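You operate a simulated robot arm through the tools that you are given. There is no shell and no other tool. Be economical: measure what you need, move in short steps, check, and stop when the job is done.

You are at the controls of a simulated two-armed robot. One attempt, no reset.

JOB
On the top of the long table, fold the checked cloth in half and then in half again.

The check looks at the end state, three seconds after you hand in, the way a careful person would. Anything else that was tipped, shoved, dropped, spilled or broken makes it a failure. Flat cloth is picked up by pressing the open fingertips on it (5 to 10 N) and closing them slowly along it; thin cloth reads only 2 to 8 mm in the jaws.

ROBOT AND FRAMES
Two 7-joint arms with two-finger parallel grippers on one trunk, on a base that drives. Base frame: it is fixed to the floor where the robot stands at the start and does not move with it; the origin is under the middle of the robot, x ahead of it, y to its left, z up. Lengths are in mm, angles in rad, forces in N, time in s.
The left shoulder is at the start at [70, 163, 1095], the right one opposite. Places, roughly: top of the long table [600, 0, 800]. Payload 3.43 kg a hand.
The TCP of each hand is the grasp point between the finger pads, 34 mm short of the fingertips. In the tool frame z runs along the fingers and y along their closing line. The gripper opens to 128 mm. The fingers are 24 mm wide and 12 mm thick; the gripper's body (48 by 130 mm) begins 96 mm behind the TCP.
Orientation is that of the tool frame in the base frame, as a unit quaternion [x, y, z, w]. With the fingers straight down and closing along the base's y, the tool's x points along the base's -x, its y along +y and its z along -z.

CONTROLS
- The arms move only by the tool jog_arm. It takes "left_steps", "right_steps" or both (then of equal length, played together; a hand with none holds still); each is a list of rows, each an object of numbers (a shift or turn left out is 0, a gripper value left out holds the last): "fingers": the opening, from 0 (shut) to 1 (fully open); "x", "y", "z": the shift along the tool's x, y, z in cm; "ax", "ay", "az": the turn, a rotation vector about the tool's x, y, z in rad. In form: [{"fingers": .., "x": .., "y": .., "z": .., "ax": .., "ay": .., "az": ..}, ...]. A call has 1 to 8 rows; each row is the pose to reach, as a shift and turn from the pose commanded when the call began, along the tool's axes at that moment. Each row takes 0.2 s and may step no farther than 50 mm and 0.15 rad from the row before; otherwise, or with a gripper value out of range, the whole call is refused. A pose out of reach is approached as far as the arm can. The call stops where the force on the tool passes 40 N (or 10 N more than at its start, if that is more) or the arm is blocked; 0.2 s more then pass. The fingers move at their own pace (about 153 mm/s each) and stop on an object; they squeeze with about 41 N. The grip force told is the motor's: it shows also when the fingers shut on nothing. Time passes only in rows, and 0.2 s behind the last, so rows that repeat a pose let the fingers close. It gives the time, the measured TCP pose, the force on the tool (base axes), the opening and the grip force at its end, in the units of the frame above (readings bear some noise).
- Cameras (640 x 400 px; columns grow to the right, rows downward): "scene" is now at [132.9, -13.9, 1311.6]; the picture's right is [0.06, -1.00, 0.00], its down [-0.63, -0.04, -0.77] and it looks along [0.77, 0.05, -0.64] (base axes); focal length 294 px, centre (320, 200). "left" rides on the left gripper at [76, 11, -160] in its tool frame; the picture's right is [-0.15, 0.99, 0.00], its down [-0.88, -0.13, -0.46] and it looks along [-0.45, -0.07, 0.89] (tool axes); focal length 234 px, centre (320, 200). "right" rides on the right gripper at [76, -11, -160] in its tool frame; the picture's right is [0.15, 0.99, 0.00], its down [-0.88, 0.13, -0.46] and it looks along [-0.45, 0.07, 0.89] (tool axes); focal length 234 px, centre (320, 200). There is no depth. A picture from a camera that has moved, and an enlarged one, comes with that camera's place and axes in the base frame and with its lens. The place of the scene camera against the robot may be out by one fixed shift of up to 25 mm in any direction.
- get_image(camera): a new picture of that camera. No time passes.
- slide_trunk(by): slides the trunk up (or, below 0, down) by that many mm; the arms and the scene camera ride with it, the base frame stays. It gives what a move gives, with no picture.
- base_move(legs): drives the robot by 1 to 6 legs, each [ahead, left, turn to the left] in mm, mm and rad, along the robot's own axes; the way and the turn of a leg run together, so that a leg with both is an arc; at most 1500 mm and 3.142 rad a leg. The arms and the cameras ride along, it lands a little off, and it stops where it bumps. It gives what a move gives.
- pan_tilt(pan, tilt): turns the head with the scene camera to pan (to the left, within 1.501 rad either way) and tilt (down, from -0.506 to 1.204), counted from straight ahead of the robot. It gives what a move gives.
- zoom(camera, box): a new picture of the part [left, top, right, bottom] of that camera's present view, enlarged. No time passes.
- hand_in(): hands the job in; it is judged then, once.

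Work in short steps. Places have to be worked out from the pictures, the camera data and where the tool is seen: move nearer, look again, correct. Check each grasp and each placing, and mend what went wrong. You have 120 turns and 88 pictures in all, those below and enlarged ones among them. Open the grippers and draw the arms clear of the work before you hand the job in, unless the task says otherwise; then end with one line.

The tools are called after "Call:" by a JSON object that holds its "api" and its "payload". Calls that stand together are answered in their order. jog_arm: Moves the arms, as the interface text tells. Its arguments: {"type":"object","properties":{"left_steps":{"type":"array","items":{"type":"object","properties":{"fingers":{"type":"number"},"x":{"type":"number"},"y":{"type":"number"},"z":{"type":"number"},"ax":{"type":"number"},"ay":{"type":"number"},"az":{"type":"number"}}}},"right_steps":{"type":"array","items":{"type":"object","properties":{"fingers":{"type":"number"},"x":{"type":"number"},"y":{"type":"number"},"z":{"type":"number"},"ax":{"type":"number"},"ay":{"type":"number"},"az":{"type":"number"}}}}},"required":[]} The other tools are called the same way: slide_trunk (by) slides the trunk up or down; base_move (legs) drives the base; pan_tilt (pan, tilt) turns the head that bears the scene camera; get_image (camera) takes a picture; zoom (camera, box) takes an enlarged picture of a part of a camera's view; hand_in () hands the job in.

At the start:

```text
time: 0.0
left_ee_pos: [574.0, 222.9, 1023.0]
left_orientation: [-0.001, 1.0, 0.0, 0.0]
left_ft_force: [0.7, 0.2, 0.4]
left_width: 128.2
left_finger_force: 0.0
right_ee_pos: [693.3, -263.3, 967.0]
right_orientation: [0.0, 1.0, 0.0, 0.0]
right_ft_force: [0.7, -0.1, -0.6]
right_width: 127.9
right_finger_force: 0.1
trunk travel left (down, up): [-575.0, 365.0]
robot x, y, heading: [1.1, 1.1, 0.001]
head pan, tilt: [0.059, 0.688]
```

scene: 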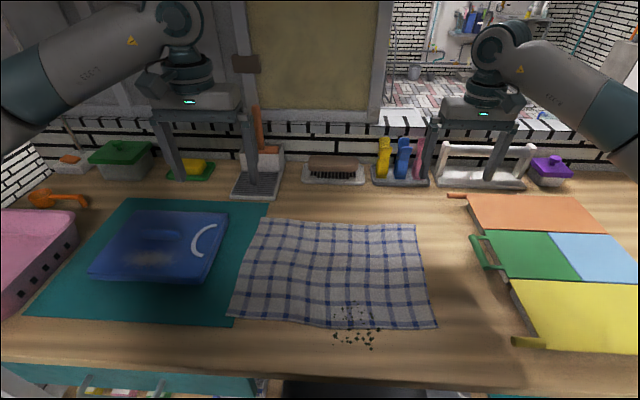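
right: 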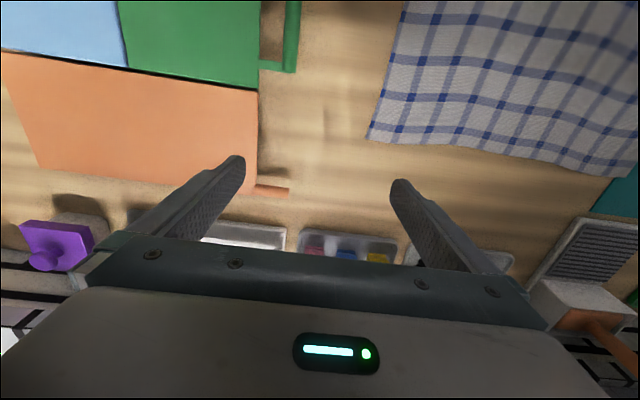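
left: 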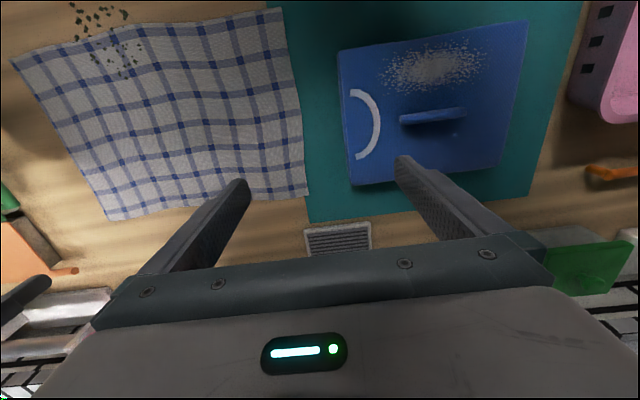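

The two wrist views and the scene view agree on a table top at z≈805. I put the cloth at about x 414–674, y −190 to 184. I'll fold the near edge onto the far edge with both hands first, so I bring the hands above the near corners and turn them to close along x.

Call:
{"api": "jog_arm", "payload": {"left_steps": [{"x": 1.75, "y": -0.66, "z": 1.0, "az": -0.15, "fingers": 0.35}, {"x": 3.5, "y": -1.32, "z": 2.0, "az": -0.3}, {"x": 5.25, "y": -2.0, "z": 3.0, "az": -0.45}, {"x": 7, "y": -2.65, "z": 4.0, "az": -0.6}, {"x": 8.75, "y": -3.3, "z": 5.0, "az": -0.75}, {"x": 10.5, "y": -4.0, "z": 6.0, "az": -0.9}, {"x": 12.25, "y": -4.6, "z": 7, "az": -1.05}, {"x": 14, "y": -5.3, "z": 8, "az": -1.2}], "right_steps": [{"x": 3.2, "y": 1.1, "z": 0.4, "az": 0.15, "fingers": 0.35}, {"x": 6.5, "y": 2.2, "z": 0.7, "az": 0.3}, {"x": 9.7, "y": 3.3, "z": 1.0, "az": 0.45}, {"x": 13, "y": 4.4, "z": 1.3, "az": 0.6}, {"x": 16.2, "y": 5.5, "z": 1.6, "az": 0.75}, {"x": 19.4, "y": 6.6, "z": 2, "az": 0.9}, {"x": 22.6, "y": 7.8, "z": 2.3, "az": 1.05}, {"x": 25.9, "y": 8.9, "z": 2.5, "az": 1.2}]}}

```text
time: 1.8
left_ee_pos: [434.7, 169.9, 942.0]
left_orientation: [-0.566, 0.824, -0.001, 0.001]
left_ft_force: [-0.3, -0.7, -0.4]
left_width: 44.8
left_finger_force: 0.1
right_ee_pos: [432.4, -173.4, 942.7]
right_orientation: [0.565, 0.825, 0.0, -0.001]
right_ft_force: [0.5, 0.1, 0.3]
right_width: 44.9
right_finger_force: 0.1
trunk travel left (down, up): [-575.0, 365.0]
robot x, y, heading: [0.9, 0.7, 0.001]
head pan, tilt: [0.059, 0.688]
```

Both hands arrived as commanded. I finish the turn to 90° and take new pictures.

Call:
{"api": "jog_arm", "payload": {"left_steps": [{"z": 1.0, "az": -0.13}, {"z": 2.5, "az": -0.26}, {"z": 4.0, "az": -0.371}], "right_steps": [{"z": 1.0, "az": 0.13}, {"z": 2.5, "az": 0.26}, {"z": 4.0, "az": 0.371}]}}

Call:
{"api": "get_image", "payload": {"camera": "scene"}}

Call:
{"api": "get_image", "payload": {"camera": "left"}}

Call:
{"api": "get_image", "payload": {"camera": "right"}}

```text
time: 2.6
left_ee_pos: [436.1, 169.4, 902.5]
left_orientation: [0.708, -0.706, 0.0, 0.0]
left_ft_force: [-0.2, -0.5, 0.0]
left_width: 44.4
left_finger_force: 0.0
right_ee_pos: [434.1, -174.7, 903.3]
right_orientation: [0.708, 0.706, 0.0, -0.001]
right_ft_force: [-0.2, -0.5, -0.1]
right_width: 44.7
right_finger_force: 0.0
trunk travel left (down, up): [-575.0, 365.0]
robot x, y, heading: [-2.7, 1.0, 0.002]
head pan, tilt: [0.059, 0.688]
```

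```text
84 pictures are left
camera scene: at [133.2, -13.8, 1311.7], right [0.06, -1.0, 0.0], down [-0.63, -0.04, -0.77], along [0.77, 0.05, -0.64], focal length 294 px, centre (320, 200)
```

scene: 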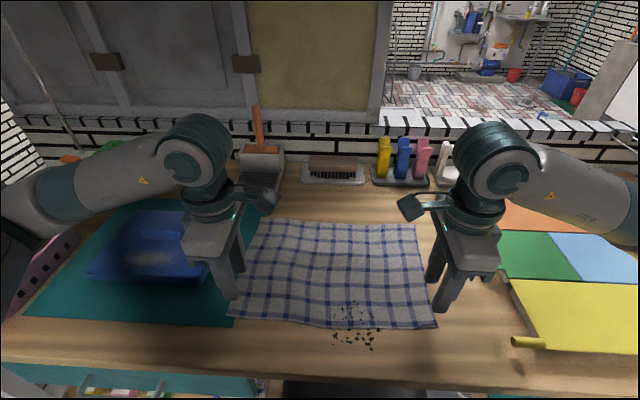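

```text
83 pictures are left
camera left: at [424.8, 94.1, 1061.9], right [-0.99, 0.14, 0.0], down [0.13, 0.88, 0.46], along [0.06, 0.45, -0.89], focal length 234 px, centre (320, 200)
```

left: 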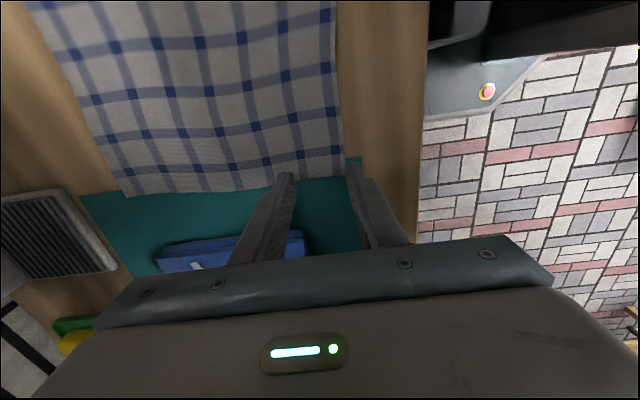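

```text
82 pictures are left
camera right: at [421.5, -97.4, 1062.2], right [0.99, 0.14, 0.0], down [0.13, -0.88, 0.46], along [0.07, -0.45, -0.89], focal length 234 px, centre (320, 200)
```

right: 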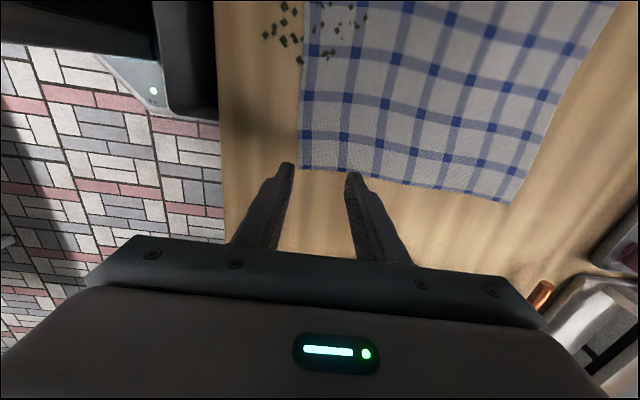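

The wrist views put the near corners at about (409,198) and (412,−189), and the far corners at (675,183) and (680,−196). I narrow the fingers to about 30 mm, centre them just inside the near corners, and descend to about 10 mm above the cloth.

Call:
{"api": "jog_arm", "payload": {"left_steps": [{"x": -1.4, "y": -0.2, "z": 1.0, "fingers": 0.235}, {"x": -1.4, "y": -0.2, "z": 3.0}, {"x": -1.4, "y": -0.2, "z": 4.5}, {"x": -1.4, "y": -0.2, "z": 5.1}], "right_steps": [{"x": -0.1, "y": 0.4, "z": 1.0, "fingers": 0.235}, {"x": -0.1, "y": 0.4, "z": 3.0}, {"x": -0.1, "y": 0.4, "z": 4.5}, {"x": -0.1, "y": 0.4, "z": 5.1}]}}

Call:
{"api": "get_image", "payload": {"camera": "left"}}

Call:
{"api": "get_image", "payload": {"camera": "right"}}

```text
time: 3.6
left_ee_pos: [438.3, 184.7, 852.5]
left_orientation: [0.707, -0.707, 0.0, 0.0]
left_ft_force: [-0.3, -0.2, 0.4]
left_width: 30.1
left_finger_force: 0.0
right_ee_pos: [439.4, -174.8, 851.4]
right_orientation: [0.707, 0.707, 0.0, 0.001]
right_ft_force: [-0.8, 0.4, 1.0]
right_width: 30.1
right_finger_force: 0.1
trunk travel left (down, up): [-575.0, 365.0]
robot x, y, heading: [0.7, -2.5, 0.003]
head pan, tilt: [0.059, 0.688]
```

```text
81 pictures are left
camera left: at [426.3, 108.4, 1012.7], right [-0.99, 0.14, 0.0], down [0.13, 0.88, 0.46], along [0.07, 0.45, -0.89], focal length 234 px, centre (320, 200)
```

left: 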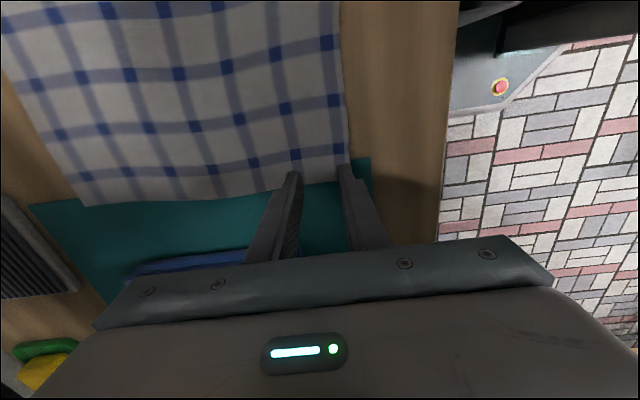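

```text
80 pictures are left
camera right: at [426.4, -97.9, 1011.4], right [0.99, 0.15, 0.0], down [0.13, -0.88, 0.46], along [0.07, -0.45, -0.89], focal length 234 px, centre (320, 200)
```

right: 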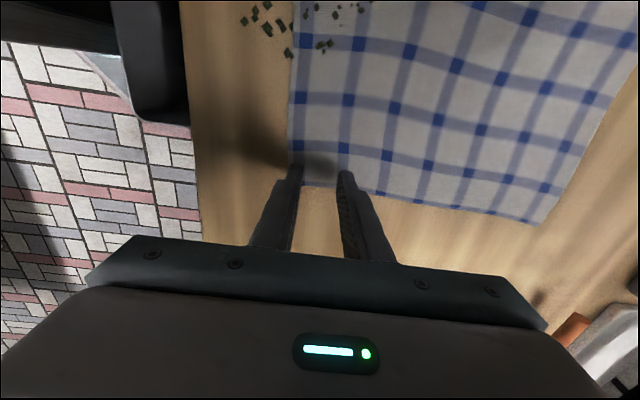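

The tips sit at the corners. I shift 3–4 mm inward and lower gently, watching the force.

Call:
{"api": "jog_arm", "payload": {"left_steps": [{"x": 0.4, "y": -0.3, "z": 0.4}, {"x": 0.4, "y": -0.3, "z": 0.7}, {"x": 0.4, "y": -0.3, "z": 0.9}], "right_steps": [{"x": 0.4, "y": 0.3, "z": 0.4}, {"x": 0.4, "y": 0.3, "z": 0.7}, {"x": 0.4, "y": 0.3, "z": 0.9}]}}

```text
time: 4.4
left_ee_pos: [440.3, 178.5, 841.4]
left_orientation: [0.708, -0.706, 0.0, 0.001]
left_ft_force: [0.1, -0.5, 0.0]
left_width: 30.2
left_finger_force: 0.0
right_ee_pos: [440.4, -171.1, 842.2]
right_orientation: [0.707, 0.707, 0.0, 0.0]
right_ft_force: [-0.6, 0.4, 0.2]
right_width: 30.1
right_finger_force: 0.2
trunk travel left (down, up): [-575.0, 365.0]
robot x, y, heading: [2.5, -0.1, 0.002]
head pan, tilt: [0.059, 0.688]
```

No contact at z≈842, so I go on lower in 2 mm steps.

Call:
{"api": "jog_arm", "payload": {"left_steps": [{"z": 0.2}, {"z": 0.4}], "right_steps": [{"z": 0.2}, {"z": 0.4}]}}

```text
time: 5.0
left_ee_pos: [439.9, 179.4, 839.0]
left_orientation: [0.708, -0.706, 0.0, -0.001]
left_ft_force: [1.2, -0.4, 1.7]
left_width: 29.9
left_finger_force: 0.0
right_ee_pos: [439.8, -171.1, 837.8]
right_orientation: [0.707, 0.707, 0.0, 0.0]
right_ft_force: [0.9, 0.7, -1.4]
right_width: 29.8
right_finger_force: 0.1
trunk travel left (down, up): [-575.0, 365.0]
robot x, y, heading: [0.3, -0.7, -0.006]
head pan, tilt: [0.059, 0.688]
```

Still barely in contact; two more millimetres each.

Call:
{"api": "jog_arm", "payload": {"left_steps": [{"z": 0.1}, {"z": 0.2}], "right_steps": [{"z": 0.1}, {"z": 0.2}]}}

```text
time: 5.6
left_ee_pos: [441.5, 180.1, 838.6]
left_orientation: [0.708, -0.706, 0.001, 0.0]
left_ft_force: [1.8, 1.7, 9.2]
left_width: 30.0
left_finger_force: 0.0
right_ee_pos: [440.0, -170.2, 836.2]
right_orientation: [0.707, 0.707, 0.0, 0.0]
right_ft_force: [-0.3, 0.8, -0.2]
right_width: 30.1
right_finger_force: 0.0
trunk travel left (down, up): [-575.0, 365.0]
robot x, y, heading: [2.0, 0.1, -0.001]
head pan, tilt: [0.059, 0.688]
```

The left hand presses at 9 N (table at about z 804), while the right is still free. I lower only the right.

Call:
{"api": "jog_arm", "payload": {"right_steps": [{"z": 0.1}, {"z": 0.2}]}}

```text
time: 6.2
left_ee_pos: [438.8, 179.3, 838.6]
left_orientation: [0.708, -0.706, 0.001, -0.001]
left_ft_force: [5.1, 1.3, 7.4]
left_width: 29.4
left_finger_force: 0.1
right_ee_pos: [440.1, -170.7, 835.4]
right_orientation: [0.707, 0.707, 0.001, 0.001]
right_ft_force: [-2.4, -1.6, 21.4]
right_width: 30.1
right_finger_force: 0.6
trunk travel left (down, up): [-575.0, 365.0]
robot x, y, heading: [0.4, 0.3, 0.005]
head pan, tilt: [0.059, 0.688]
```

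The right presses at 21 N, which is too much, so I raise it 1 mm. Then I close both slowly.

Call:
{"api": "jog_arm", "payload": {"right_steps": [{"z": -0.1}, {"z": -0.1}]}}

Call:
{"api": "jog_arm", "payload": {"left_steps": [{"fingers": 0.2}, {"fingers": 0.165}, {"fingers": 0.13}, {"fingers": 0.1}, {"fingers": 0.07}, {"fingers": 0.04}, {"fingers": 0.0}, {"fingers": 0.0}], "right_steps": [{"fingers": 0.2}, {"fingers": 0.165}, {"fingers": 0.13}, {"fingers": 0.1}, {"fingers": 0.07}, {"fingers": 0.04}, {"fingers": 0.0}, {"fingers": 0.0}]}}

Call:
{"api": "get_image", "payload": {"camera": "left"}}

Call:
{"api": "get_image", "payload": {"camera": "right"}}

```text
time: 6.8
left_ee_pos: [439.8, 179.5, 838.0]
left_orientation: [0.707, -0.707, 0.001, 0.0]
left_ft_force: [6.5, -0.6, 10.5]
left_width: 29.4
left_finger_force: 0.1
right_ee_pos: [440.8, -170.8, 834.9]
right_orientation: [0.707, 0.707, 0.0, 0.001]
right_ft_force: [-3.7, 4.0, 19.7]
right_width: 30.2
right_finger_force: 0.5
trunk travel left (down, up): [-575.0, 365.0]
robot x, y, heading: [2.4, -0.6, 0.003]
head pan, tilt: [0.059, 0.688]
```

```text
time: 8.6
left_ee_pos: [438.2, 179.8, 838.6]
left_orientation: [0.708, -0.706, 0.0, -0.001]
left_ft_force: [3.2, -2.2, 9.5]
left_width: 2.1
left_finger_force: 36.0
right_ee_pos: [439.9, -170.1, 835.9]
right_orientation: [0.707, 0.707, 0.0, 0.001]
right_ft_force: [-1.9, 0.7, 21.9]
right_width: 2.2
right_finger_force: 37.2
trunk travel left (down, up): [-575.0, 365.0]
robot x, y, heading: [0.4, -4.7, 0.003]
head pan, tilt: [0.059, 0.688]
```

```text
79 pictures are left
camera left: at [427.2, 103.0, 998.4], right [-0.99, 0.15, 0.0], down [0.13, 0.88, 0.46], along [0.07, 0.45, -0.89], focal length 234 px, centre (320, 200)
```

left: 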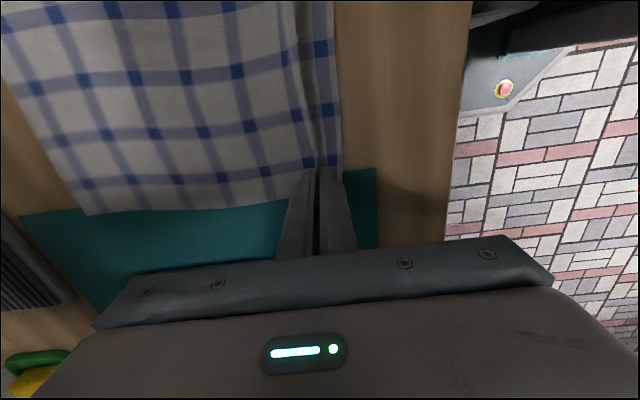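

```text
78 pictures are left
camera right: at [427.0, -94.8, 995.0], right [0.99, 0.15, 0.0], down [0.13, -0.88, 0.46], along [0.07, -0.45, -0.89], focal length 234 px, centre (320, 200)
```

right: 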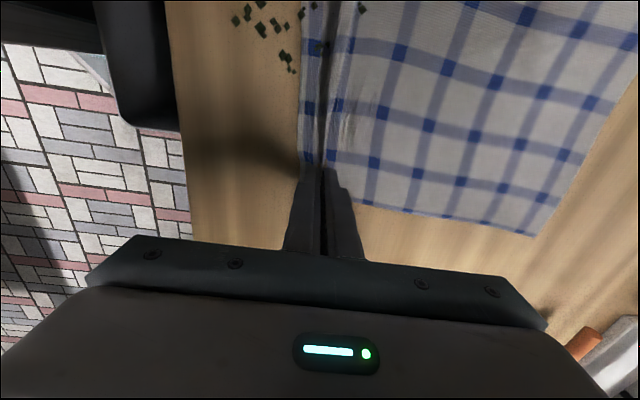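

Both jaws hold a ridge, but it leaves a ~14 mm lip outside that would fold back under itself. I'd rather have the edge itself in the jaws, so I open again, lift a little, and look.

Call:
{"api": "jog_arm", "payload": {"left_steps": [{"fingers": 0.06}, {"fingers": 0.12}, {"fingers": 0.18}, {"fingers": 0.235}, {"z": -0.6}, {"z": -1.2}], "right_steps": [{"fingers": 0.06}, {"fingers": 0.12}, {"fingers": 0.18}, {"fingers": 0.235}, {"z": -0.6}, {"z": -1.2}]}}

Call:
{"api": "get_image", "payload": {"camera": "left"}}

Call:
{"api": "get_image", "payload": {"camera": "right"}}

```text
time: 10.0
left_ee_pos: [438.5, 179.6, 848.8]
left_orientation: [0.708, -0.706, 0.0, 0.0]
left_ft_force: [0.2, -0.4, 1.1]
left_width: 29.9
left_finger_force: 0.0
right_ee_pos: [440.1, -169.6, 847.0]
right_orientation: [0.707, 0.707, -0.001, -0.001]
right_ft_force: [-0.5, 0.1, -0.1]
right_width: 30.3
right_finger_force: 0.1
trunk travel left (down, up): [-575.0, 365.0]
robot x, y, heading: [0.6, 1.3, 0.001]
head pan, tilt: [0.059, 0.688]
```

```text
77 pictures are left
camera left: at [427.5, 102.2, 1008.6], right [-0.99, 0.15, 0.0], down [0.13, 0.88, 0.46], along [0.07, 0.45, -0.89], focal length 234 px, centre (320, 200)
```

left: 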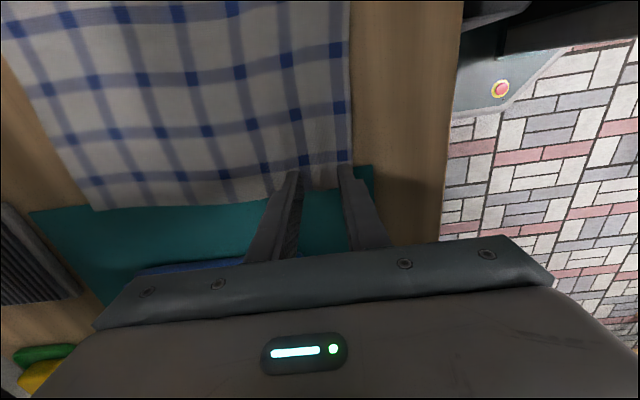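

```text
76 pictures are left
camera right: at [427.9, -93.4, 1005.8], right [0.99, 0.15, 0.0], down [0.13, -0.88, 0.46], along [0.06, -0.45, -0.89], focal length 234 px, centre (320, 200)
```

right: 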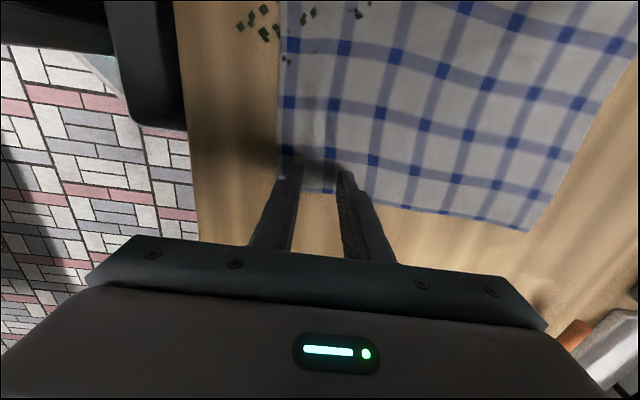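

The cloth lies flat again, with the near edge at x≈410 on the left and ≈400 on the right. I shift so the outer finger is just off the edge with a 24 mm gap, press, and close slowly.

Call:
{"api": "jog_arm", "payload": {"left_steps": [{"x": -0.3, "y": 2.0, "fingers": 0.19}, {"x": -0.3, "y": 2.0, "z": 0.7}, {"x": -0.3, "y": 2.0, "z": 1.0}, {"x": -0.3, "y": 2.0, "z": 1.15}], "right_steps": [{"x": -0.3, "y": -3.0, "fingers": 0.19}, {"x": -0.3, "y": -3.0, "z": 0.7}, {"x": -0.3, "y": -3.0, "z": 0.95}, {"x": -0.3, "y": -3.0, "z": 1.05}]}}

Call:
{"api": "get_image", "payload": {"camera": "left"}}

Call:
{"api": "get_image", "payload": {"camera": "right"}}

```text
time: 11.0
left_ee_pos: [418.8, 181.8, 838.0]
left_orientation: [0.708, -0.707, 0.001, -0.002]
left_ft_force: [-0.3, -1.4, 14.9]
left_width: 24.4
left_finger_force: 0.3
right_ee_pos: [410.4, -174.7, 837.4]
right_orientation: [0.708, 0.706, 0.0, 0.001]
right_ft_force: [0.7, -0.1, 0.1]
right_width: 24.4
right_finger_force: 0.1
trunk travel left (down, up): [-575.0, 365.0]
robot x, y, heading: [1.4, -4.3, 0.0]
head pan, tilt: [0.059, 0.688]
```

```text
75 pictures are left
camera left: at [407.4, 105.3, 998.2], right [-0.99, 0.15, 0.0], down [0.13, 0.88, 0.46], along [0.07, 0.45, -0.89], focal length 234 px, centre (320, 200)
```

left: 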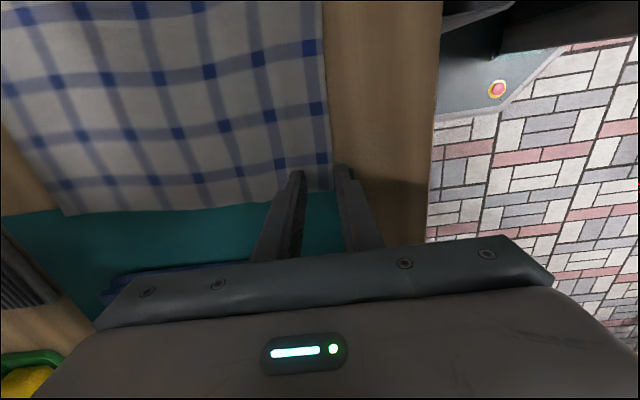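

```text
74 pictures are left
camera right: at [397.8, -98.4, 996.2], right [0.99, 0.15, 0.0], down [0.13, -0.88, 0.46], along [0.07, -0.45, -0.89], focal length 234 px, centre (320, 200)
```

right: 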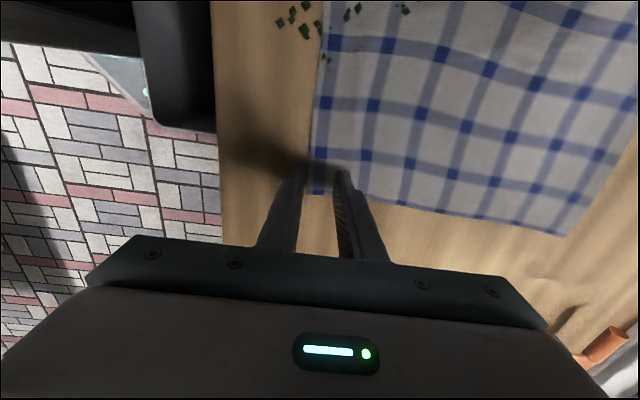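

The edge lies between the fingers on both sides. I press the right a bit further, then close both slowly.

Call:
{"api": "jog_arm", "payload": {"right_steps": [{"z": 0.1}, {"z": 0.15}]}}

Call:
{"api": "jog_arm", "payload": {"left_steps": [{"fingers": 0.16}, {"fingers": 0.13}, {"fingers": 0.1}, {"fingers": 0.08}, {"fingers": 0.06}, {"fingers": 0.03}, {"fingers": 0.0}, {"fingers": 0.0}], "right_steps": [{"fingers": 0.16}, {"fingers": 0.13}, {"fingers": 0.1}, {"fingers": 0.08}, {"fingers": 0.06}, {"fingers": 0.03}, {"fingers": 0.0}, {"fingers": 0.0}]}}

Call:
{"api": "zoom", "payload": {"camera": "left", "box": [200, 80, 440, 230]}}

Call:
{"api": "zoom", "payload": {"camera": "right", "box": [200, 80, 440, 230]}}

```text
time: 11.6
left_ee_pos: [420.3, 183.7, 837.3]
left_orientation: [0.708, -0.707, 0.001, -0.001]
left_ft_force: [2.6, -2.1, 22.2]
left_width: 24.5
left_finger_force: 0.1
right_ee_pos: [410.4, -174.8, 835.4]
right_orientation: [0.708, 0.707, 0.001, 0.0]
right_ft_force: [0.0, -1.1, 4.3]
right_width: 24.4
right_finger_force: 0.1
trunk travel left (down, up): [-575.0, 365.0]
robot x, y, heading: [0.8, -0.1, -0.001]
head pan, tilt: [0.059, 0.688]
```

```text
time: 13.4
left_ee_pos: [418.6, 181.7, 839.1]
left_orientation: [0.707, -0.707, 0.001, -0.001]
left_ft_force: [6.1, 1.0, 34.5]
left_width: 2.4
left_finger_force: 36.9
right_ee_pos: [410.1, -173.4, 836.5]
right_orientation: [0.707, 0.707, 0.0, 0.001]
right_ft_force: [2.1, 0.3, 6.4]
right_width: 2.2
right_finger_force: 37.2
trunk travel left (down, up): [-575.0, 365.0]
robot x, y, heading: [-1.0, -2.7, -0.001]
head pan, tilt: [0.059, 0.688]
```

```text
2.67 times, centred on (320, 155) of left
camera zoom: at [406.8, 105.4, 998.0], right [-0.99, 0.14, 0.0], down [0.13, 0.88, 0.46], along [0.07, 0.45, -0.89], focal length 624 px, centre (320, 320)
```

zoom: 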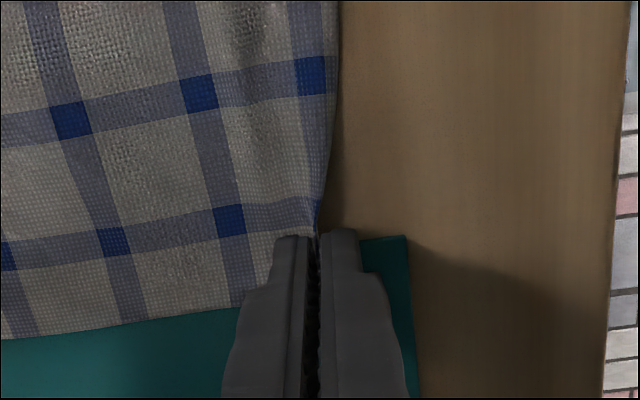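

```text
2.67 times, centred on (320, 155) of right
camera zoom: at [397.2, -97.9, 995.1], right [0.99, 0.15, 0.0], down [0.13, -0.88, 0.46], along [0.07, -0.45, -0.89], focal length 624 px, centre (320, 320)
```

zoom: 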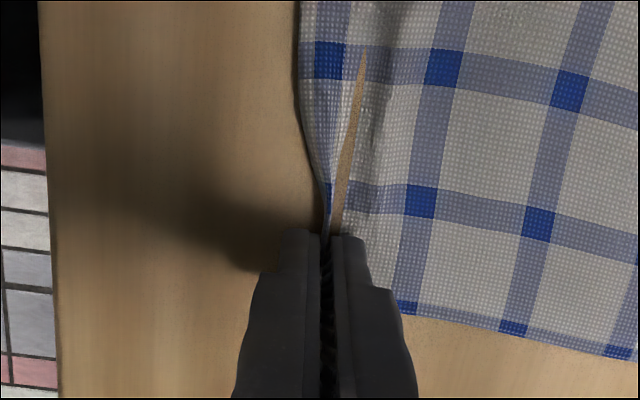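

Both edges are well inside the jaws. I lift and swing the near edge in an arc, first to the halfway point, then check.

Call:
{"api": "jog_arm", "payload": {"left_steps": [{"y": -0.2, "z": -2.0}, {"y": -0.9, "z": -4.0}, {"y": -2.1, "z": -5.8, "x": 0.1}, {"y": -3.6, "z": -7.4, "x": 0.2}, {"y": -5.5, "z": -8.7, "x": 0.3}, {"y": -7.6, "z": -9.7, "x": 0.4}, {"y": -10.0, "z": -10.3, "x": 0.5}, {"y": -12.4, "z": -10.5, "x": 0.6}], "right_steps": [{"y": 0.2, "z": -2.0}, {"y": 0.9, "z": -4.0}, {"y": 2.2, "z": -5.8}, {"y": 3.8, "z": -7.4, "x": -0.1}, {"y": 5.7, "z": -8.7, "x": -0.1}, {"y": 8.0, "z": -9.7, "x": -0.2}, {"y": 10.4, "z": -10.3, "x": -0.2}, {"y": 12.9, "z": -10.5, "x": -0.3}]}}

Call:
{"api": "get_image", "payload": {"camera": "scene"}}

```text
time: 15.2
left_ee_pos: [544.6, 174.6, 943.2]
left_orientation: [0.708, -0.706, -0.001, 0.0]
left_ft_force: [-0.9, -0.9, 0.2]
left_width: 2.2
left_finger_force: 36.5
right_ee_pos: [539.9, -176.4, 936.8]
right_orientation: [0.707, 0.707, 0.0, -0.001]
right_ft_force: [-0.3, -0.4, -1.0]
right_width: 2.2
right_finger_force: 36.4
trunk travel left (down, up): [-575.0, 365.0]
robot x, y, heading: [1.7, 1.2, 0.001]
head pan, tilt: [0.059, 0.688]
```

```text
71 pictures are left
camera scene: at [133.9, -13.9, 1311.5], right [0.06, -1.0, 0.0], down [-0.63, -0.04, -0.77], along [0.77, 0.05, -0.64], focal length 294 px, centre (320, 200)
```

scene: 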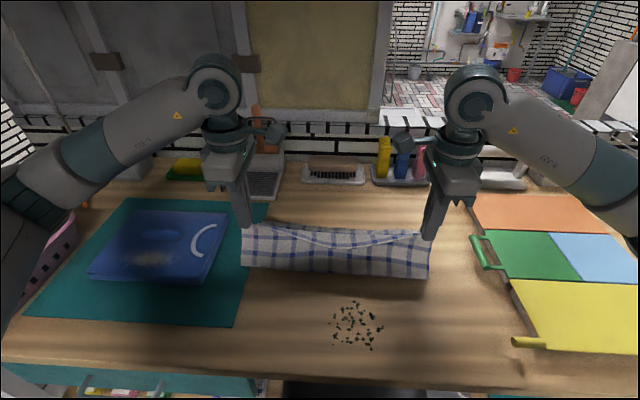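

The halfway point looks very good: both corners held and the cloth draping evenly. I continue the arc down onto the far edge, leaning the hands 0.5 rad so the held strip will fall outward.

Call:
{"api": "jog_arm", "payload": {"left_steps": [{"y": -2.6, "z": 0.2, "x": 0.1, "ax": -0.06}, {"y": -5.1, "z": 0.8, "x": 0.2, "ax": -0.12}, {"y": -7.5, "z": 1.9, "x": 0.3, "ax": -0.19}, {"y": -9.6, "z": 3.2, "x": 0.4, "ax": -0.25}, {"y": -11.3, "z": 4.9, "x": 0.5, "ax": -0.31}, {"y": -12.7, "z": 6.7, "x": 0.6, "ax": -0.38}, {"y": -13.6, "z": 8.5, "x": 0.6, "ax": -0.44}, {"y": -14.0, "z": 9.7, "x": 0.6, "ax": -0.5}], "right_steps": [{"y": 2.7, "z": 0.2, "ax": 0.06}, {"y": 5.4, "z": 0.8, "x": -0.1, "ax": 0.12}, {"y": 7.8, "z": 1.9, "x": -0.1, "ax": 0.19}, {"y": 10.0, "z": 3.2, "x": -0.2, "ax": 0.25}, {"y": 11.8, "z": 4.9, "x": -0.2, "ax": 0.31}, {"y": 13.2, "z": 6.7, "x": -0.3, "ax": 0.38}, {"y": 14.1, "z": 8.5, "x": -0.3, "ax": 0.44}, {"y": 14.6, "z": 9.5, "x": -0.3, "ax": 0.5}]}}

Call:
{"api": "get_image", "payload": {"camera": "scene"}}

Call:
{"api": "get_image", "payload": {"camera": "left"}}

Call:
{"api": "get_image", "payload": {"camera": "right"}}

```text
time: 17.0
left_ee_pos: [685.3, 170.6, 844.4]
left_orientation: [0.686, -0.684, -0.176, 0.176]
left_ft_force: [0.2, -0.2, -0.1]
left_width: 2.1
left_finger_force: 36.5
right_ee_pos: [685.9, -178.6, 841.2]
right_orientation: [0.685, 0.685, -0.175, -0.176]
right_ft_force: [-0.1, 0.3, -1.2]
right_width: 2.1
right_finger_force: 36.9
trunk travel left (down, up): [-575.0, 365.0]
robot x, y, heading: [1.7, -0.1, -0.003]
head pan, tilt: [0.059, 0.688]
```

```text
70 pictures are left
camera scene: at [133.7, -14.0, 1311.5], right [0.06, -1.0, 0.0], down [-0.63, -0.04, -0.77], along [0.77, 0.05, -0.64], focal length 294 px, centre (320, 200)
```

scene: 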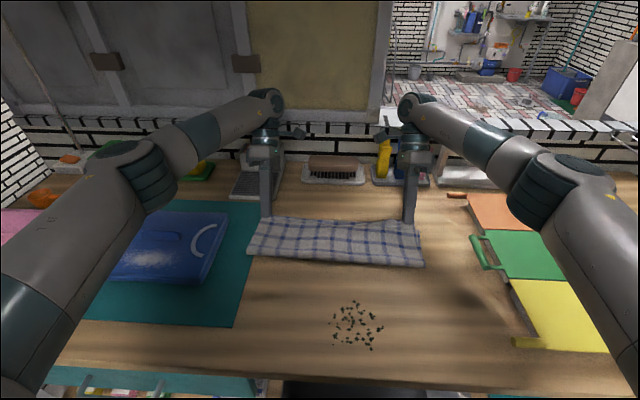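

```text
69 pictures are left
camera left: at [752.0, 94.4, 990.2], right [-0.87, 0.15, 0.48], down [0.33, 0.88, 0.34], along [-0.37, 0.45, -0.81], focal length 234 px, centre (320, 200)
```

left: 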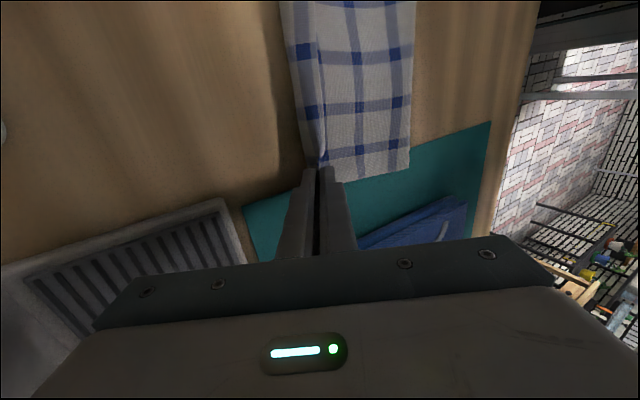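

```text
68 pictures are left
camera right: at [751.9, -102.7, 987.0], right [0.87, 0.15, -0.48], down [0.33, -0.88, 0.34], along [-0.37, -0.45, -0.81], focal length 234 px, centre (320, 200)
```

right: 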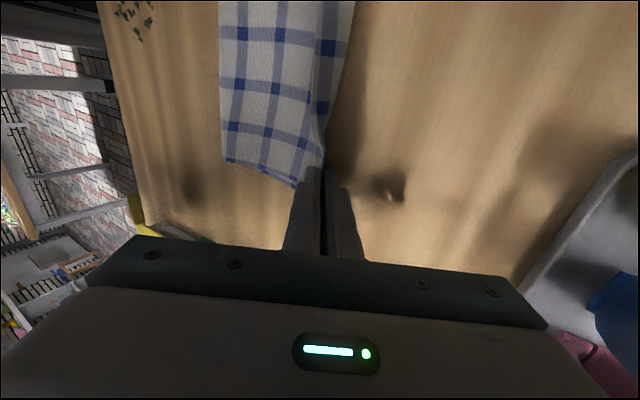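

The near edge now lies over the far edge. I back off 3 mm, lower a little, and open the fingers gently.

Call:
{"api": "jog_arm", "payload": {"left_steps": [{"y": 0.3, "z": 0.3}, {"y": 0.3, "z": 0.4, "fingers": 0.03}, {"y": 0.3, "z": 0.4, "fingers": 0.07}, {"y": 0.3, "z": 0.4, "fingers": 0.12}, {"y": 0.3, "z": 0.4, "fingers": 0.16}, {"y": 0.3, "z": 0.4, "fingers": 0.2}], "right_steps": [{"y": -0.3, "z": 0.2}, {"y": -0.3, "z": 0.2, "fingers": 0.03}, {"y": -0.3, "z": 0.2, "fingers": 0.07}, {"y": -0.3, "z": 0.2, "fingers": 0.12}, {"y": -0.3, "z": 0.2, "fingers": 0.16}, {"y": -0.3, "z": 0.2, "fingers": 0.2}]}}

Call:
{"api": "get_image", "payload": {"camera": "left"}}

Call:
{"api": "get_image", "payload": {"camera": "right"}}

```text
time: 18.4
left_ee_pos: [680.0, 170.2, 844.4]
left_orientation: [0.685, -0.685, -0.175, 0.175]
left_ft_force: [-0.7, 0.1, 2.6]
left_width: 24.4
left_finger_force: 0.0
right_ee_pos: [680.9, -178.4, 842.6]
right_orientation: [0.685, 0.685, -0.175, -0.175]
right_ft_force: [-0.1, -0.1, 0.8]
right_width: 25.5
right_finger_force: 0.0
trunk travel left (down, up): [-575.0, 365.0]
robot x, y, heading: [0.7, 3.6, 0.0]
head pan, tilt: [0.059, 0.688]
```

```text
67 pictures are left
camera left: at [745.9, 93.5, 989.8], right [-0.87, 0.15, 0.47], down [0.33, 0.88, 0.34], along [-0.37, 0.45, -0.81], focal length 234 px, centre (320, 200)
```

left: 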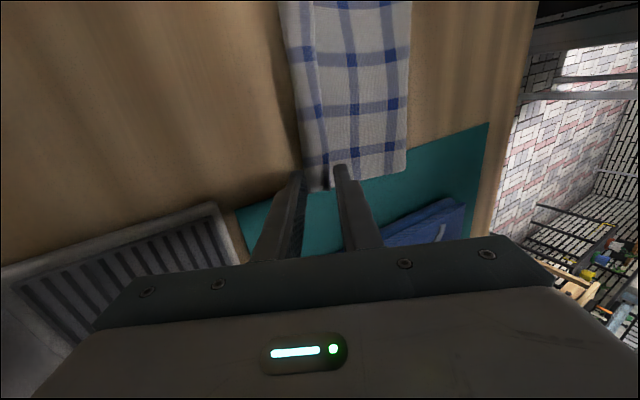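

```text
66 pictures are left
camera right: at [747.4, -102.9, 988.5], right [0.87, 0.15, -0.47], down [0.33, -0.88, 0.34], along [-0.37, -0.45, -0.81], focal length 234 px, centre (320, 200)
```

right: 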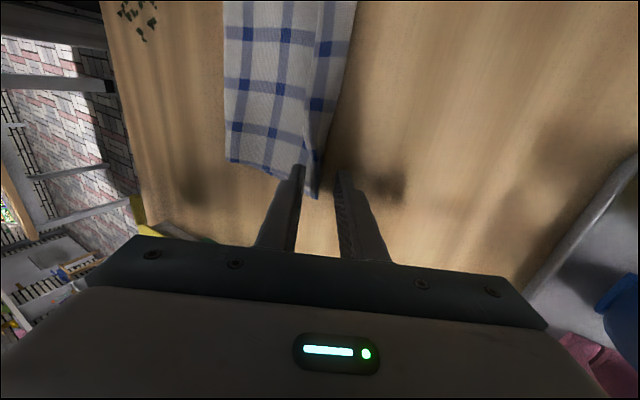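

Both corners are released and lie on the stack. I draw back along the fingers, un-tilting on the way up, then inspect.

Call:
{"api": "jog_arm", "payload": {"left_steps": [{"z": -1.5}, {"z": -4}, {"z": -7, "ax": 0.1}, {"z": -11, "ax": 0.2}, {"z": -15, "ax": 0.34}, {"z": -18, "ax": 0.49}], "right_steps": [{"z": -1.5}, {"z": -4}, {"z": -7, "ax": -0.1}, {"z": -11, "ax": -0.2}, {"z": -15, "ax": -0.34}, {"z": -18, "ax": -0.49}]}}

Call:
{"api": "get_image", "payload": {"camera": "scene"}}

Call:
{"api": "get_image", "payload": {"camera": "left"}}

Call:
{"api": "get_image", "payload": {"camera": "right"}}

```text
time: 19.8
left_ee_pos: [763.2, 170.4, 1003.5]
left_orientation: [-0.707, 0.707, 0.003, -0.002]
left_ft_force: [-0.2, 0.0, -0.5]
left_width: 25.6
left_finger_force: 0.0
right_ee_pos: [766.7, -180.7, 1003.1]
right_orientation: [0.707, 0.707, -0.001, -0.003]
right_ft_force: [-0.5, 0.5, 0.0]
right_width: 25.3
right_finger_force: 0.0
trunk travel left (down, up): [-575.0, 365.0]
robot x, y, heading: [0.6, -1.4, -0.001]
head pan, tilt: [0.059, 0.688]
```

```text
65 pictures are left
camera scene: at [131.1, -14.4, 1311.8], right [0.06, -1.0, 0.0], down [-0.63, -0.04, -0.77], along [0.77, 0.05, -0.63], focal length 294 px, centre (320, 200)
```

scene: 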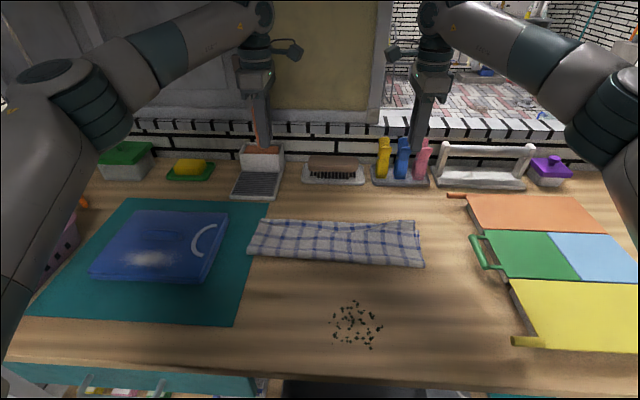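

```text
64 pictures are left
camera left: at [753.6, 94.1, 1163.7], right [-0.99, 0.15, 0.01], down [0.13, 0.88, 0.45], along [0.06, 0.45, -0.89], focal length 234 px, centre (320, 200)
```

left: 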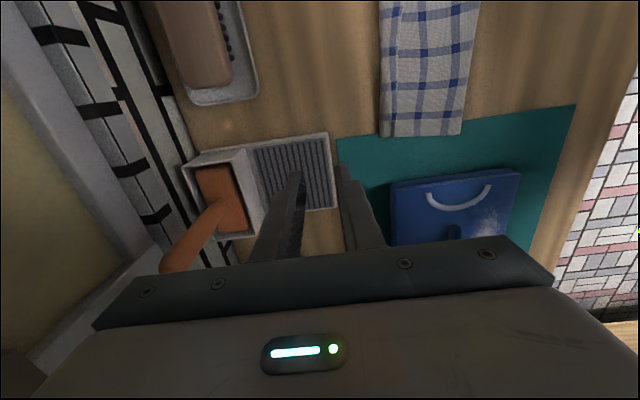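

```text
63 pictures are left
camera right: at [754.8, -104.3, 1163.7], right [0.99, 0.15, -0.01], down [0.13, -0.88, 0.45], along [0.06, -0.45, -0.89], focal length 234 px, centre (320, 200)
```

right: 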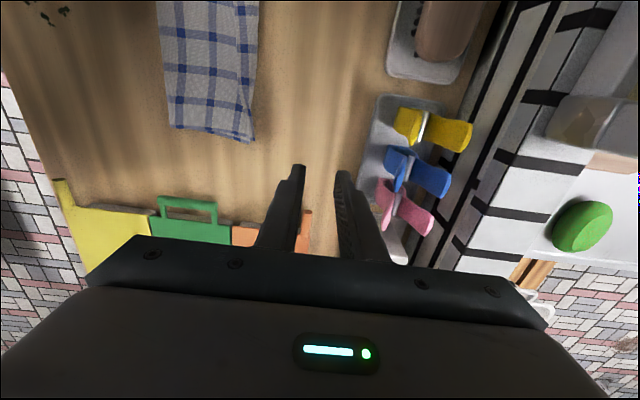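

Call:
{"api": "zoom", "payload": {"camera": "scene", "box": [230, 180, 440, 311]}}

Call:
{"api": "zoom", "payload": {"camera": "right", "box": [120, 0, 344, 140]}}

Call:
{"api": "zoom", "payload": {"camera": "left", "box": [320, 0, 544, 140]}}

```text
3.05 times, centred on (335, 246) of scene
camera zoom: at [131.1, -14.4, 1311.8], right [0.06, -1.0, 0.0], down [-0.63, -0.04, -0.77], along [0.77, 0.05, -0.63], focal length 896 px, centre (274, 61)
```

zoom: 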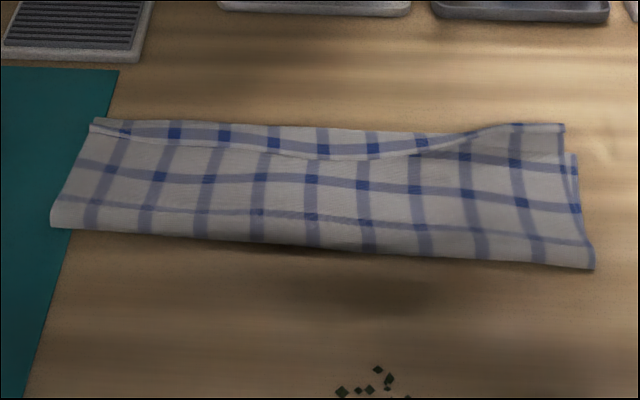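

```text
2.86 times, centred on (232, 70) of right
camera zoom: at [754.8, -104.3, 1163.7], right [0.99, 0.15, -0.01], down [0.13, -0.88, 0.45], along [0.06, -0.45, -0.89], focal length 669 px, centre (571, 571)
```

zoom: 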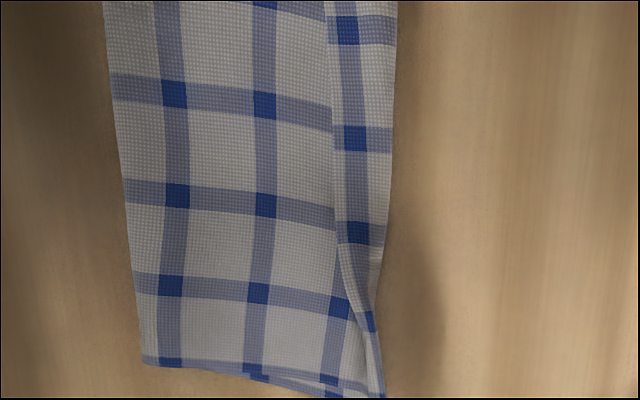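

```text
2.86 times, centred on (432, 70) of left
camera zoom: at [753.6, 94.1, 1163.7], right [-0.99, 0.15, 0.01], down [0.13, 0.88, 0.45], along [0.06, 0.45, -0.89], focal length 669 px, centre (0, 571)
```

zoom: 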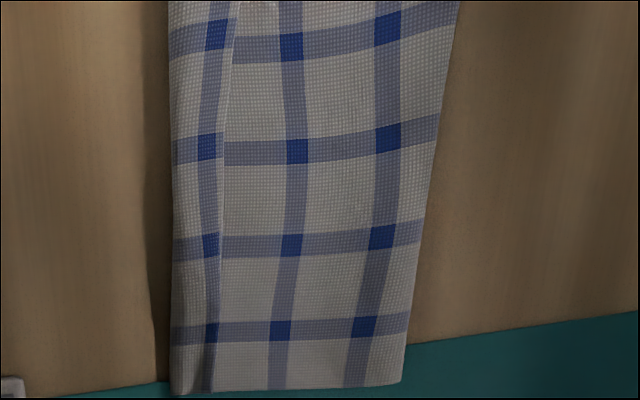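

The fold is good, though a line near the far edge could be a crease or a short upper edge. I turn the hands back to close along y and bring the right wrist camera over the middle for a close look.

Call:
{"api": "jog_arm", "payload": {"left_steps": [{"x": -1.6, "y": 1.4, "z": -0.6, "az": 0.15}, {"x": -3.2, "y": 2.8, "z": -1.2, "az": 0.3}, {"x": -4.8, "y": 4.2, "z": -1.8, "az": 0.45}, {"x": -6.4, "y": 5.6, "z": -2.4, "az": 0.6}, {"x": -8, "y": 7, "z": -3, "az": 0.75}, {"x": -9.6, "y": 8.4, "z": -3.6, "az": 0.9}, {"x": -11.2, "y": 9.8, "z": -4.2, "az": 1.05}, {"x": -13, "y": 11.3, "z": -5, "az": 1.2}], "right_steps": [{"x": 2.2, "y": -2.2, "z": 0.5, "az": -0.15}, {"x": 4.5, "y": -4.4, "z": 1.0, "az": -0.3}, {"x": 6.8, "y": -6.6, "z": 1.5, "az": -0.45}, {"x": 9, "y": -8.8, "z": 2, "az": -0.6}, {"x": 11.3, "y": -11, "z": 2.5, "az": -0.75}, {"x": 13.5, "y": -13.2, "z": 3, "az": -0.9}, {"x": 15.8, "y": -15.5, "z": 3.6, "az": -1.05}, {"x": 18.1, "y": -17.7, "z": 4.3, "az": -1.2}]}}

Call:
{"api": "jog_arm", "payload": {"left_steps": [{"az": 0.13}, {"az": 0.26}, {"az": 0.37}], "right_steps": [{"az": -0.13}, {"az": -0.26}, {"az": -0.37}]}}

Call:
{"api": "get_image", "payload": {"camera": "right"}}

```text
time: 21.6
left_ee_pos: [652.2, 302.0, 1049.9]
left_orientation: [-0.184, 0.983, 0.0, -0.005]
left_ft_force: [-0.1, -0.2, 1.1]
left_width: 25.5
left_finger_force: 0.1
right_ee_pos: [591.6, 4.8, 961.9]
right_orientation: [0.183, 0.983, -0.002, -0.006]
right_ft_force: [-0.5, -0.9, 0.4]
right_width: 25.7
right_finger_force: 0.3
trunk travel left (down, up): [-575.0, 365.0]
robot x, y, heading: [-3.0, 3.1, 0.002]
head pan, tilt: [0.059, 0.688]
```

```text
time: 22.4
left_ee_pos: [652.4, 300.5, 1050.9]
left_orientation: [0.0, 1.0, 0.0, -0.005]
left_ft_force: [-0.8, -0.5, -0.7]
left_width: 25.5
left_finger_force: 0.0
right_ee_pos: [591.2, 1.8, 961.5]
right_orientation: [0.0, 1.0, 0.0, -0.006]
right_ft_force: [1.2, 0.7, -0.5]
right_width: 25.8
right_finger_force: 0.1
trunk travel left (down, up): [-575.0, 365.0]
robot x, y, heading: [-0.6, 0.1, -0.003]
head pan, tilt: [0.059, 0.688]
```

```text
59 pictures are left
camera right: at [516.1, -9.3, 1121.6], right [-0.15, 0.99, 0.0], down [0.89, 0.13, 0.45], along [0.44, 0.07, -0.89], focal length 234 px, centre (320, 200)
```

right: 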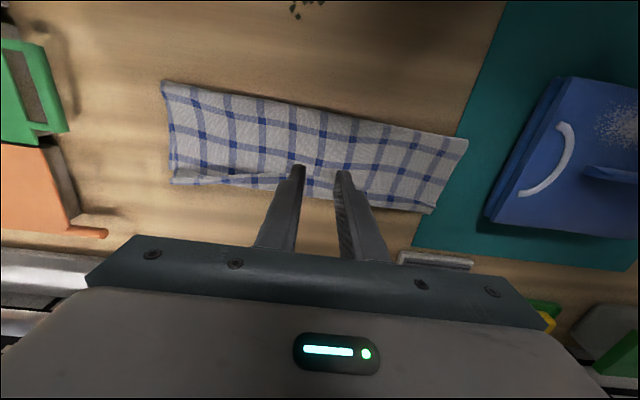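

Call:
{"api": "zoom", "payload": {"camera": "right", "box": [150, 70, 310, 200]}}

Call:
{"api": "zoom", "payload": {"camera": "right", "box": [310, 95, 480, 225]}}

```text
3.08 times, centred on (230, 135) of right
camera zoom: at [516.1, -9.3, 1121.6], right [-0.15, 0.99, 0.0], down [0.89, 0.13, 0.45], along [0.44, 0.07, -0.89], focal length 720 px, centre (597, 400)
```

zoom: 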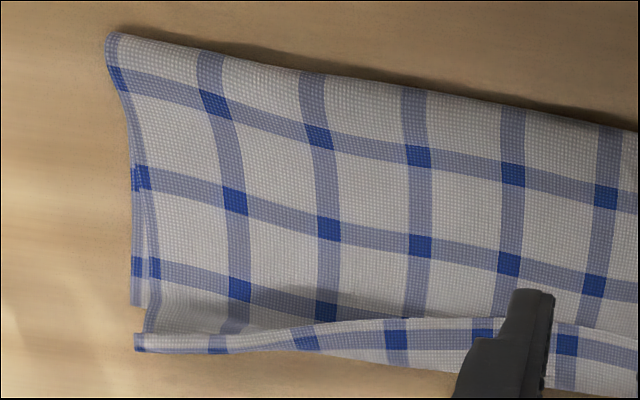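

```text
3.08 times, centred on (395, 160) of right
camera zoom: at [516.1, -9.3, 1121.6], right [-0.15, 0.99, 0.0], down [0.89, 0.13, 0.45], along [0.44, 0.07, -0.89], focal length 720 px, centre (89, 323)
```

zoom: 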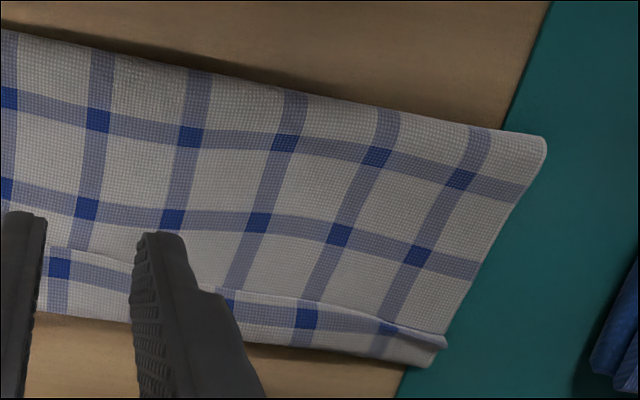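

The crease analysis shows the upper layer is too long by ~28 mm. The fold sits at x≈555 instead of 543, and the hem has flipped back on top as a lip. I'll sweep the lip open toward +x with wide-open fingertips, re-grip that hem, and refold with a taut arc, first placing both hands behind the lip.

Call:
{"api": "jog_arm", "payload": {"left_steps": [{"x": 0.5, "y": -3.4, "z": 2.8, "fingers": 1.0}, {"x": 1.1, "y": -6.8, "z": 5.6}, {"x": 1.6, "y": -10.2, "z": 8.5}, {"x": 2.2, "y": -13.6, "z": 11.5}, {"x": 2.7, "y": -17, "z": 14.5}, {"x": 3.2, "y": -20.5, "z": 17.5}, {"x": 3.2, "y": -20.5, "z": 18.5}], "right_steps": [{"x": -0.5, "y": -1.8, "z": 1, "fingers": 1.0}, {"x": -1, "y": -3.6, "z": 2}, {"x": -1.5, "y": -5.4, "z": 4}, {"x": -2, "y": -7.2, "z": 6}, {"x": -2.4, "y": -9, "z": 8}, {"x": -2.9, "y": -9.7, "z": 9}, {"x": -2.9, "y": -9.7, "z": 9.7}]}}

Call:
{"api": "get_image", "payload": {"camera": "left"}}

Call:
{"api": "get_image", "payload": {"camera": "right"}}

```text
time: 24.0
left_ee_pos: [617.7, 94.6, 867.5]
left_orientation: [-0.002, 1.0, 0.0, -0.005]
left_ft_force: [-1.0, -0.6, 0.7]
left_width: 128.2
left_finger_force: 0.1
right_ee_pos: [618.2, -94.1, 863.6]
right_orientation: [0.001, 1.0, -0.001, -0.005]
right_ft_force: [-0.2, 0.2, -0.9]
right_width: 128.2
right_finger_force: 0.0
trunk travel left (down, up): [-575.0, 365.0]
robot x, y, heading: [0.9, -2.4, -0.003]
head pan, tilt: [0.059, 0.688]
```

```text
56 pictures are left
camera left: at [543.3, 105.4, 1029.0], right [0.14, 0.99, 0.0], down [0.89, -0.13, 0.45], along [0.44, -0.07, -0.89], focal length 234 px, centre (320, 200)
```

left: 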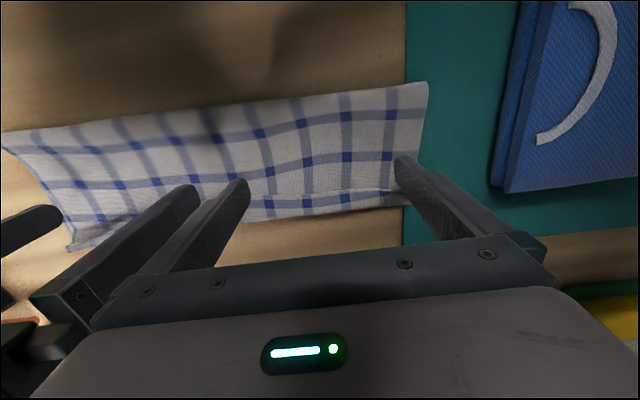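

```text
55 pictures are left
camera right: at [542.8, -105.3, 1025.0], right [-0.15, 0.99, 0.0], down [0.89, 0.13, 0.45], along [0.44, 0.07, -0.9], focal length 234 px, centre (320, 200)
```

right: 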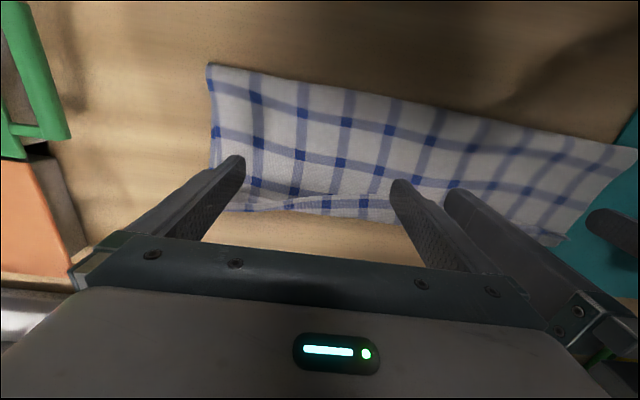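

The fingers stand behind the lip hem at x≈641. I lower them nearly onto the upper layer and check the contact force.

Call:
{"api": "jog_arm", "payload": {"left_steps": [{"x": 0.8, "z": 1.2}, {"x": 0.8, "z": 2.0}, {"x": 0.8, "z": 2.3}], "right_steps": [{"x": 0.8, "z": 1.2}, {"x": 0.8, "z": 2.0}, {"x": 0.8, "z": 2.3}]}}

Call:
{"api": "zoom", "payload": {"camera": "left", "box": [180, 80, 460, 255]}}

Call:
{"api": "zoom", "payload": {"camera": "right", "box": [180, 80, 460, 255]}}

```text
time: 24.8
left_ee_pos: [609.8, 94.7, 845.7]
left_orientation: [-0.001, 1.0, 0.0, -0.005]
left_ft_force: [0.6, 0.2, -0.5]
left_width: 128.1
left_finger_force: 0.0
right_ee_pos: [610.4, -94.8, 840.9]
right_orientation: [0.0, 1.0, 0.0, -0.005]
right_ft_force: [-0.9, 1.2, 0.1]
right_width: 127.9
right_finger_force: 0.0
trunk travel left (down, up): [-575.0, 365.0]
robot x, y, heading: [3.5, 0.6, 0.001]
head pan, tilt: [0.059, 0.688]
```

```text
2.29 times, centred on (320, 168) of left
camera zoom: at [536.1, 105.5, 1006.3], right [0.14, 0.99, 0.0], down [0.89, -0.13, 0.45], along [0.44, -0.07, -0.89], focal length 535 px, centre (320, 274)
```

zoom: 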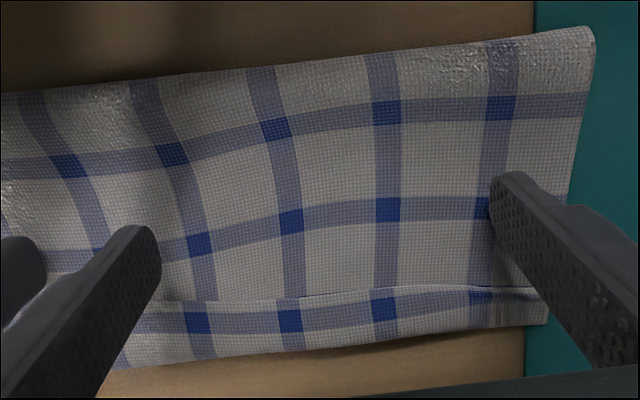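

```text
2.29 times, centred on (320, 168) of right
camera zoom: at [535.0, -105.8, 1001.1], right [-0.15, 0.99, 0.0], down [0.89, 0.13, 0.45], along [0.44, 0.07, -0.89], focal length 535 px, centre (320, 274)
```

zoom: 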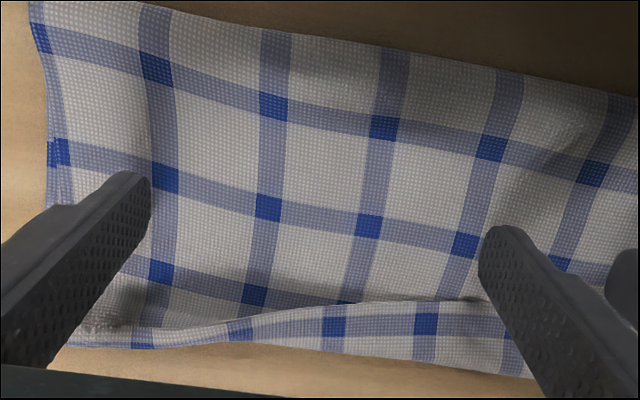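

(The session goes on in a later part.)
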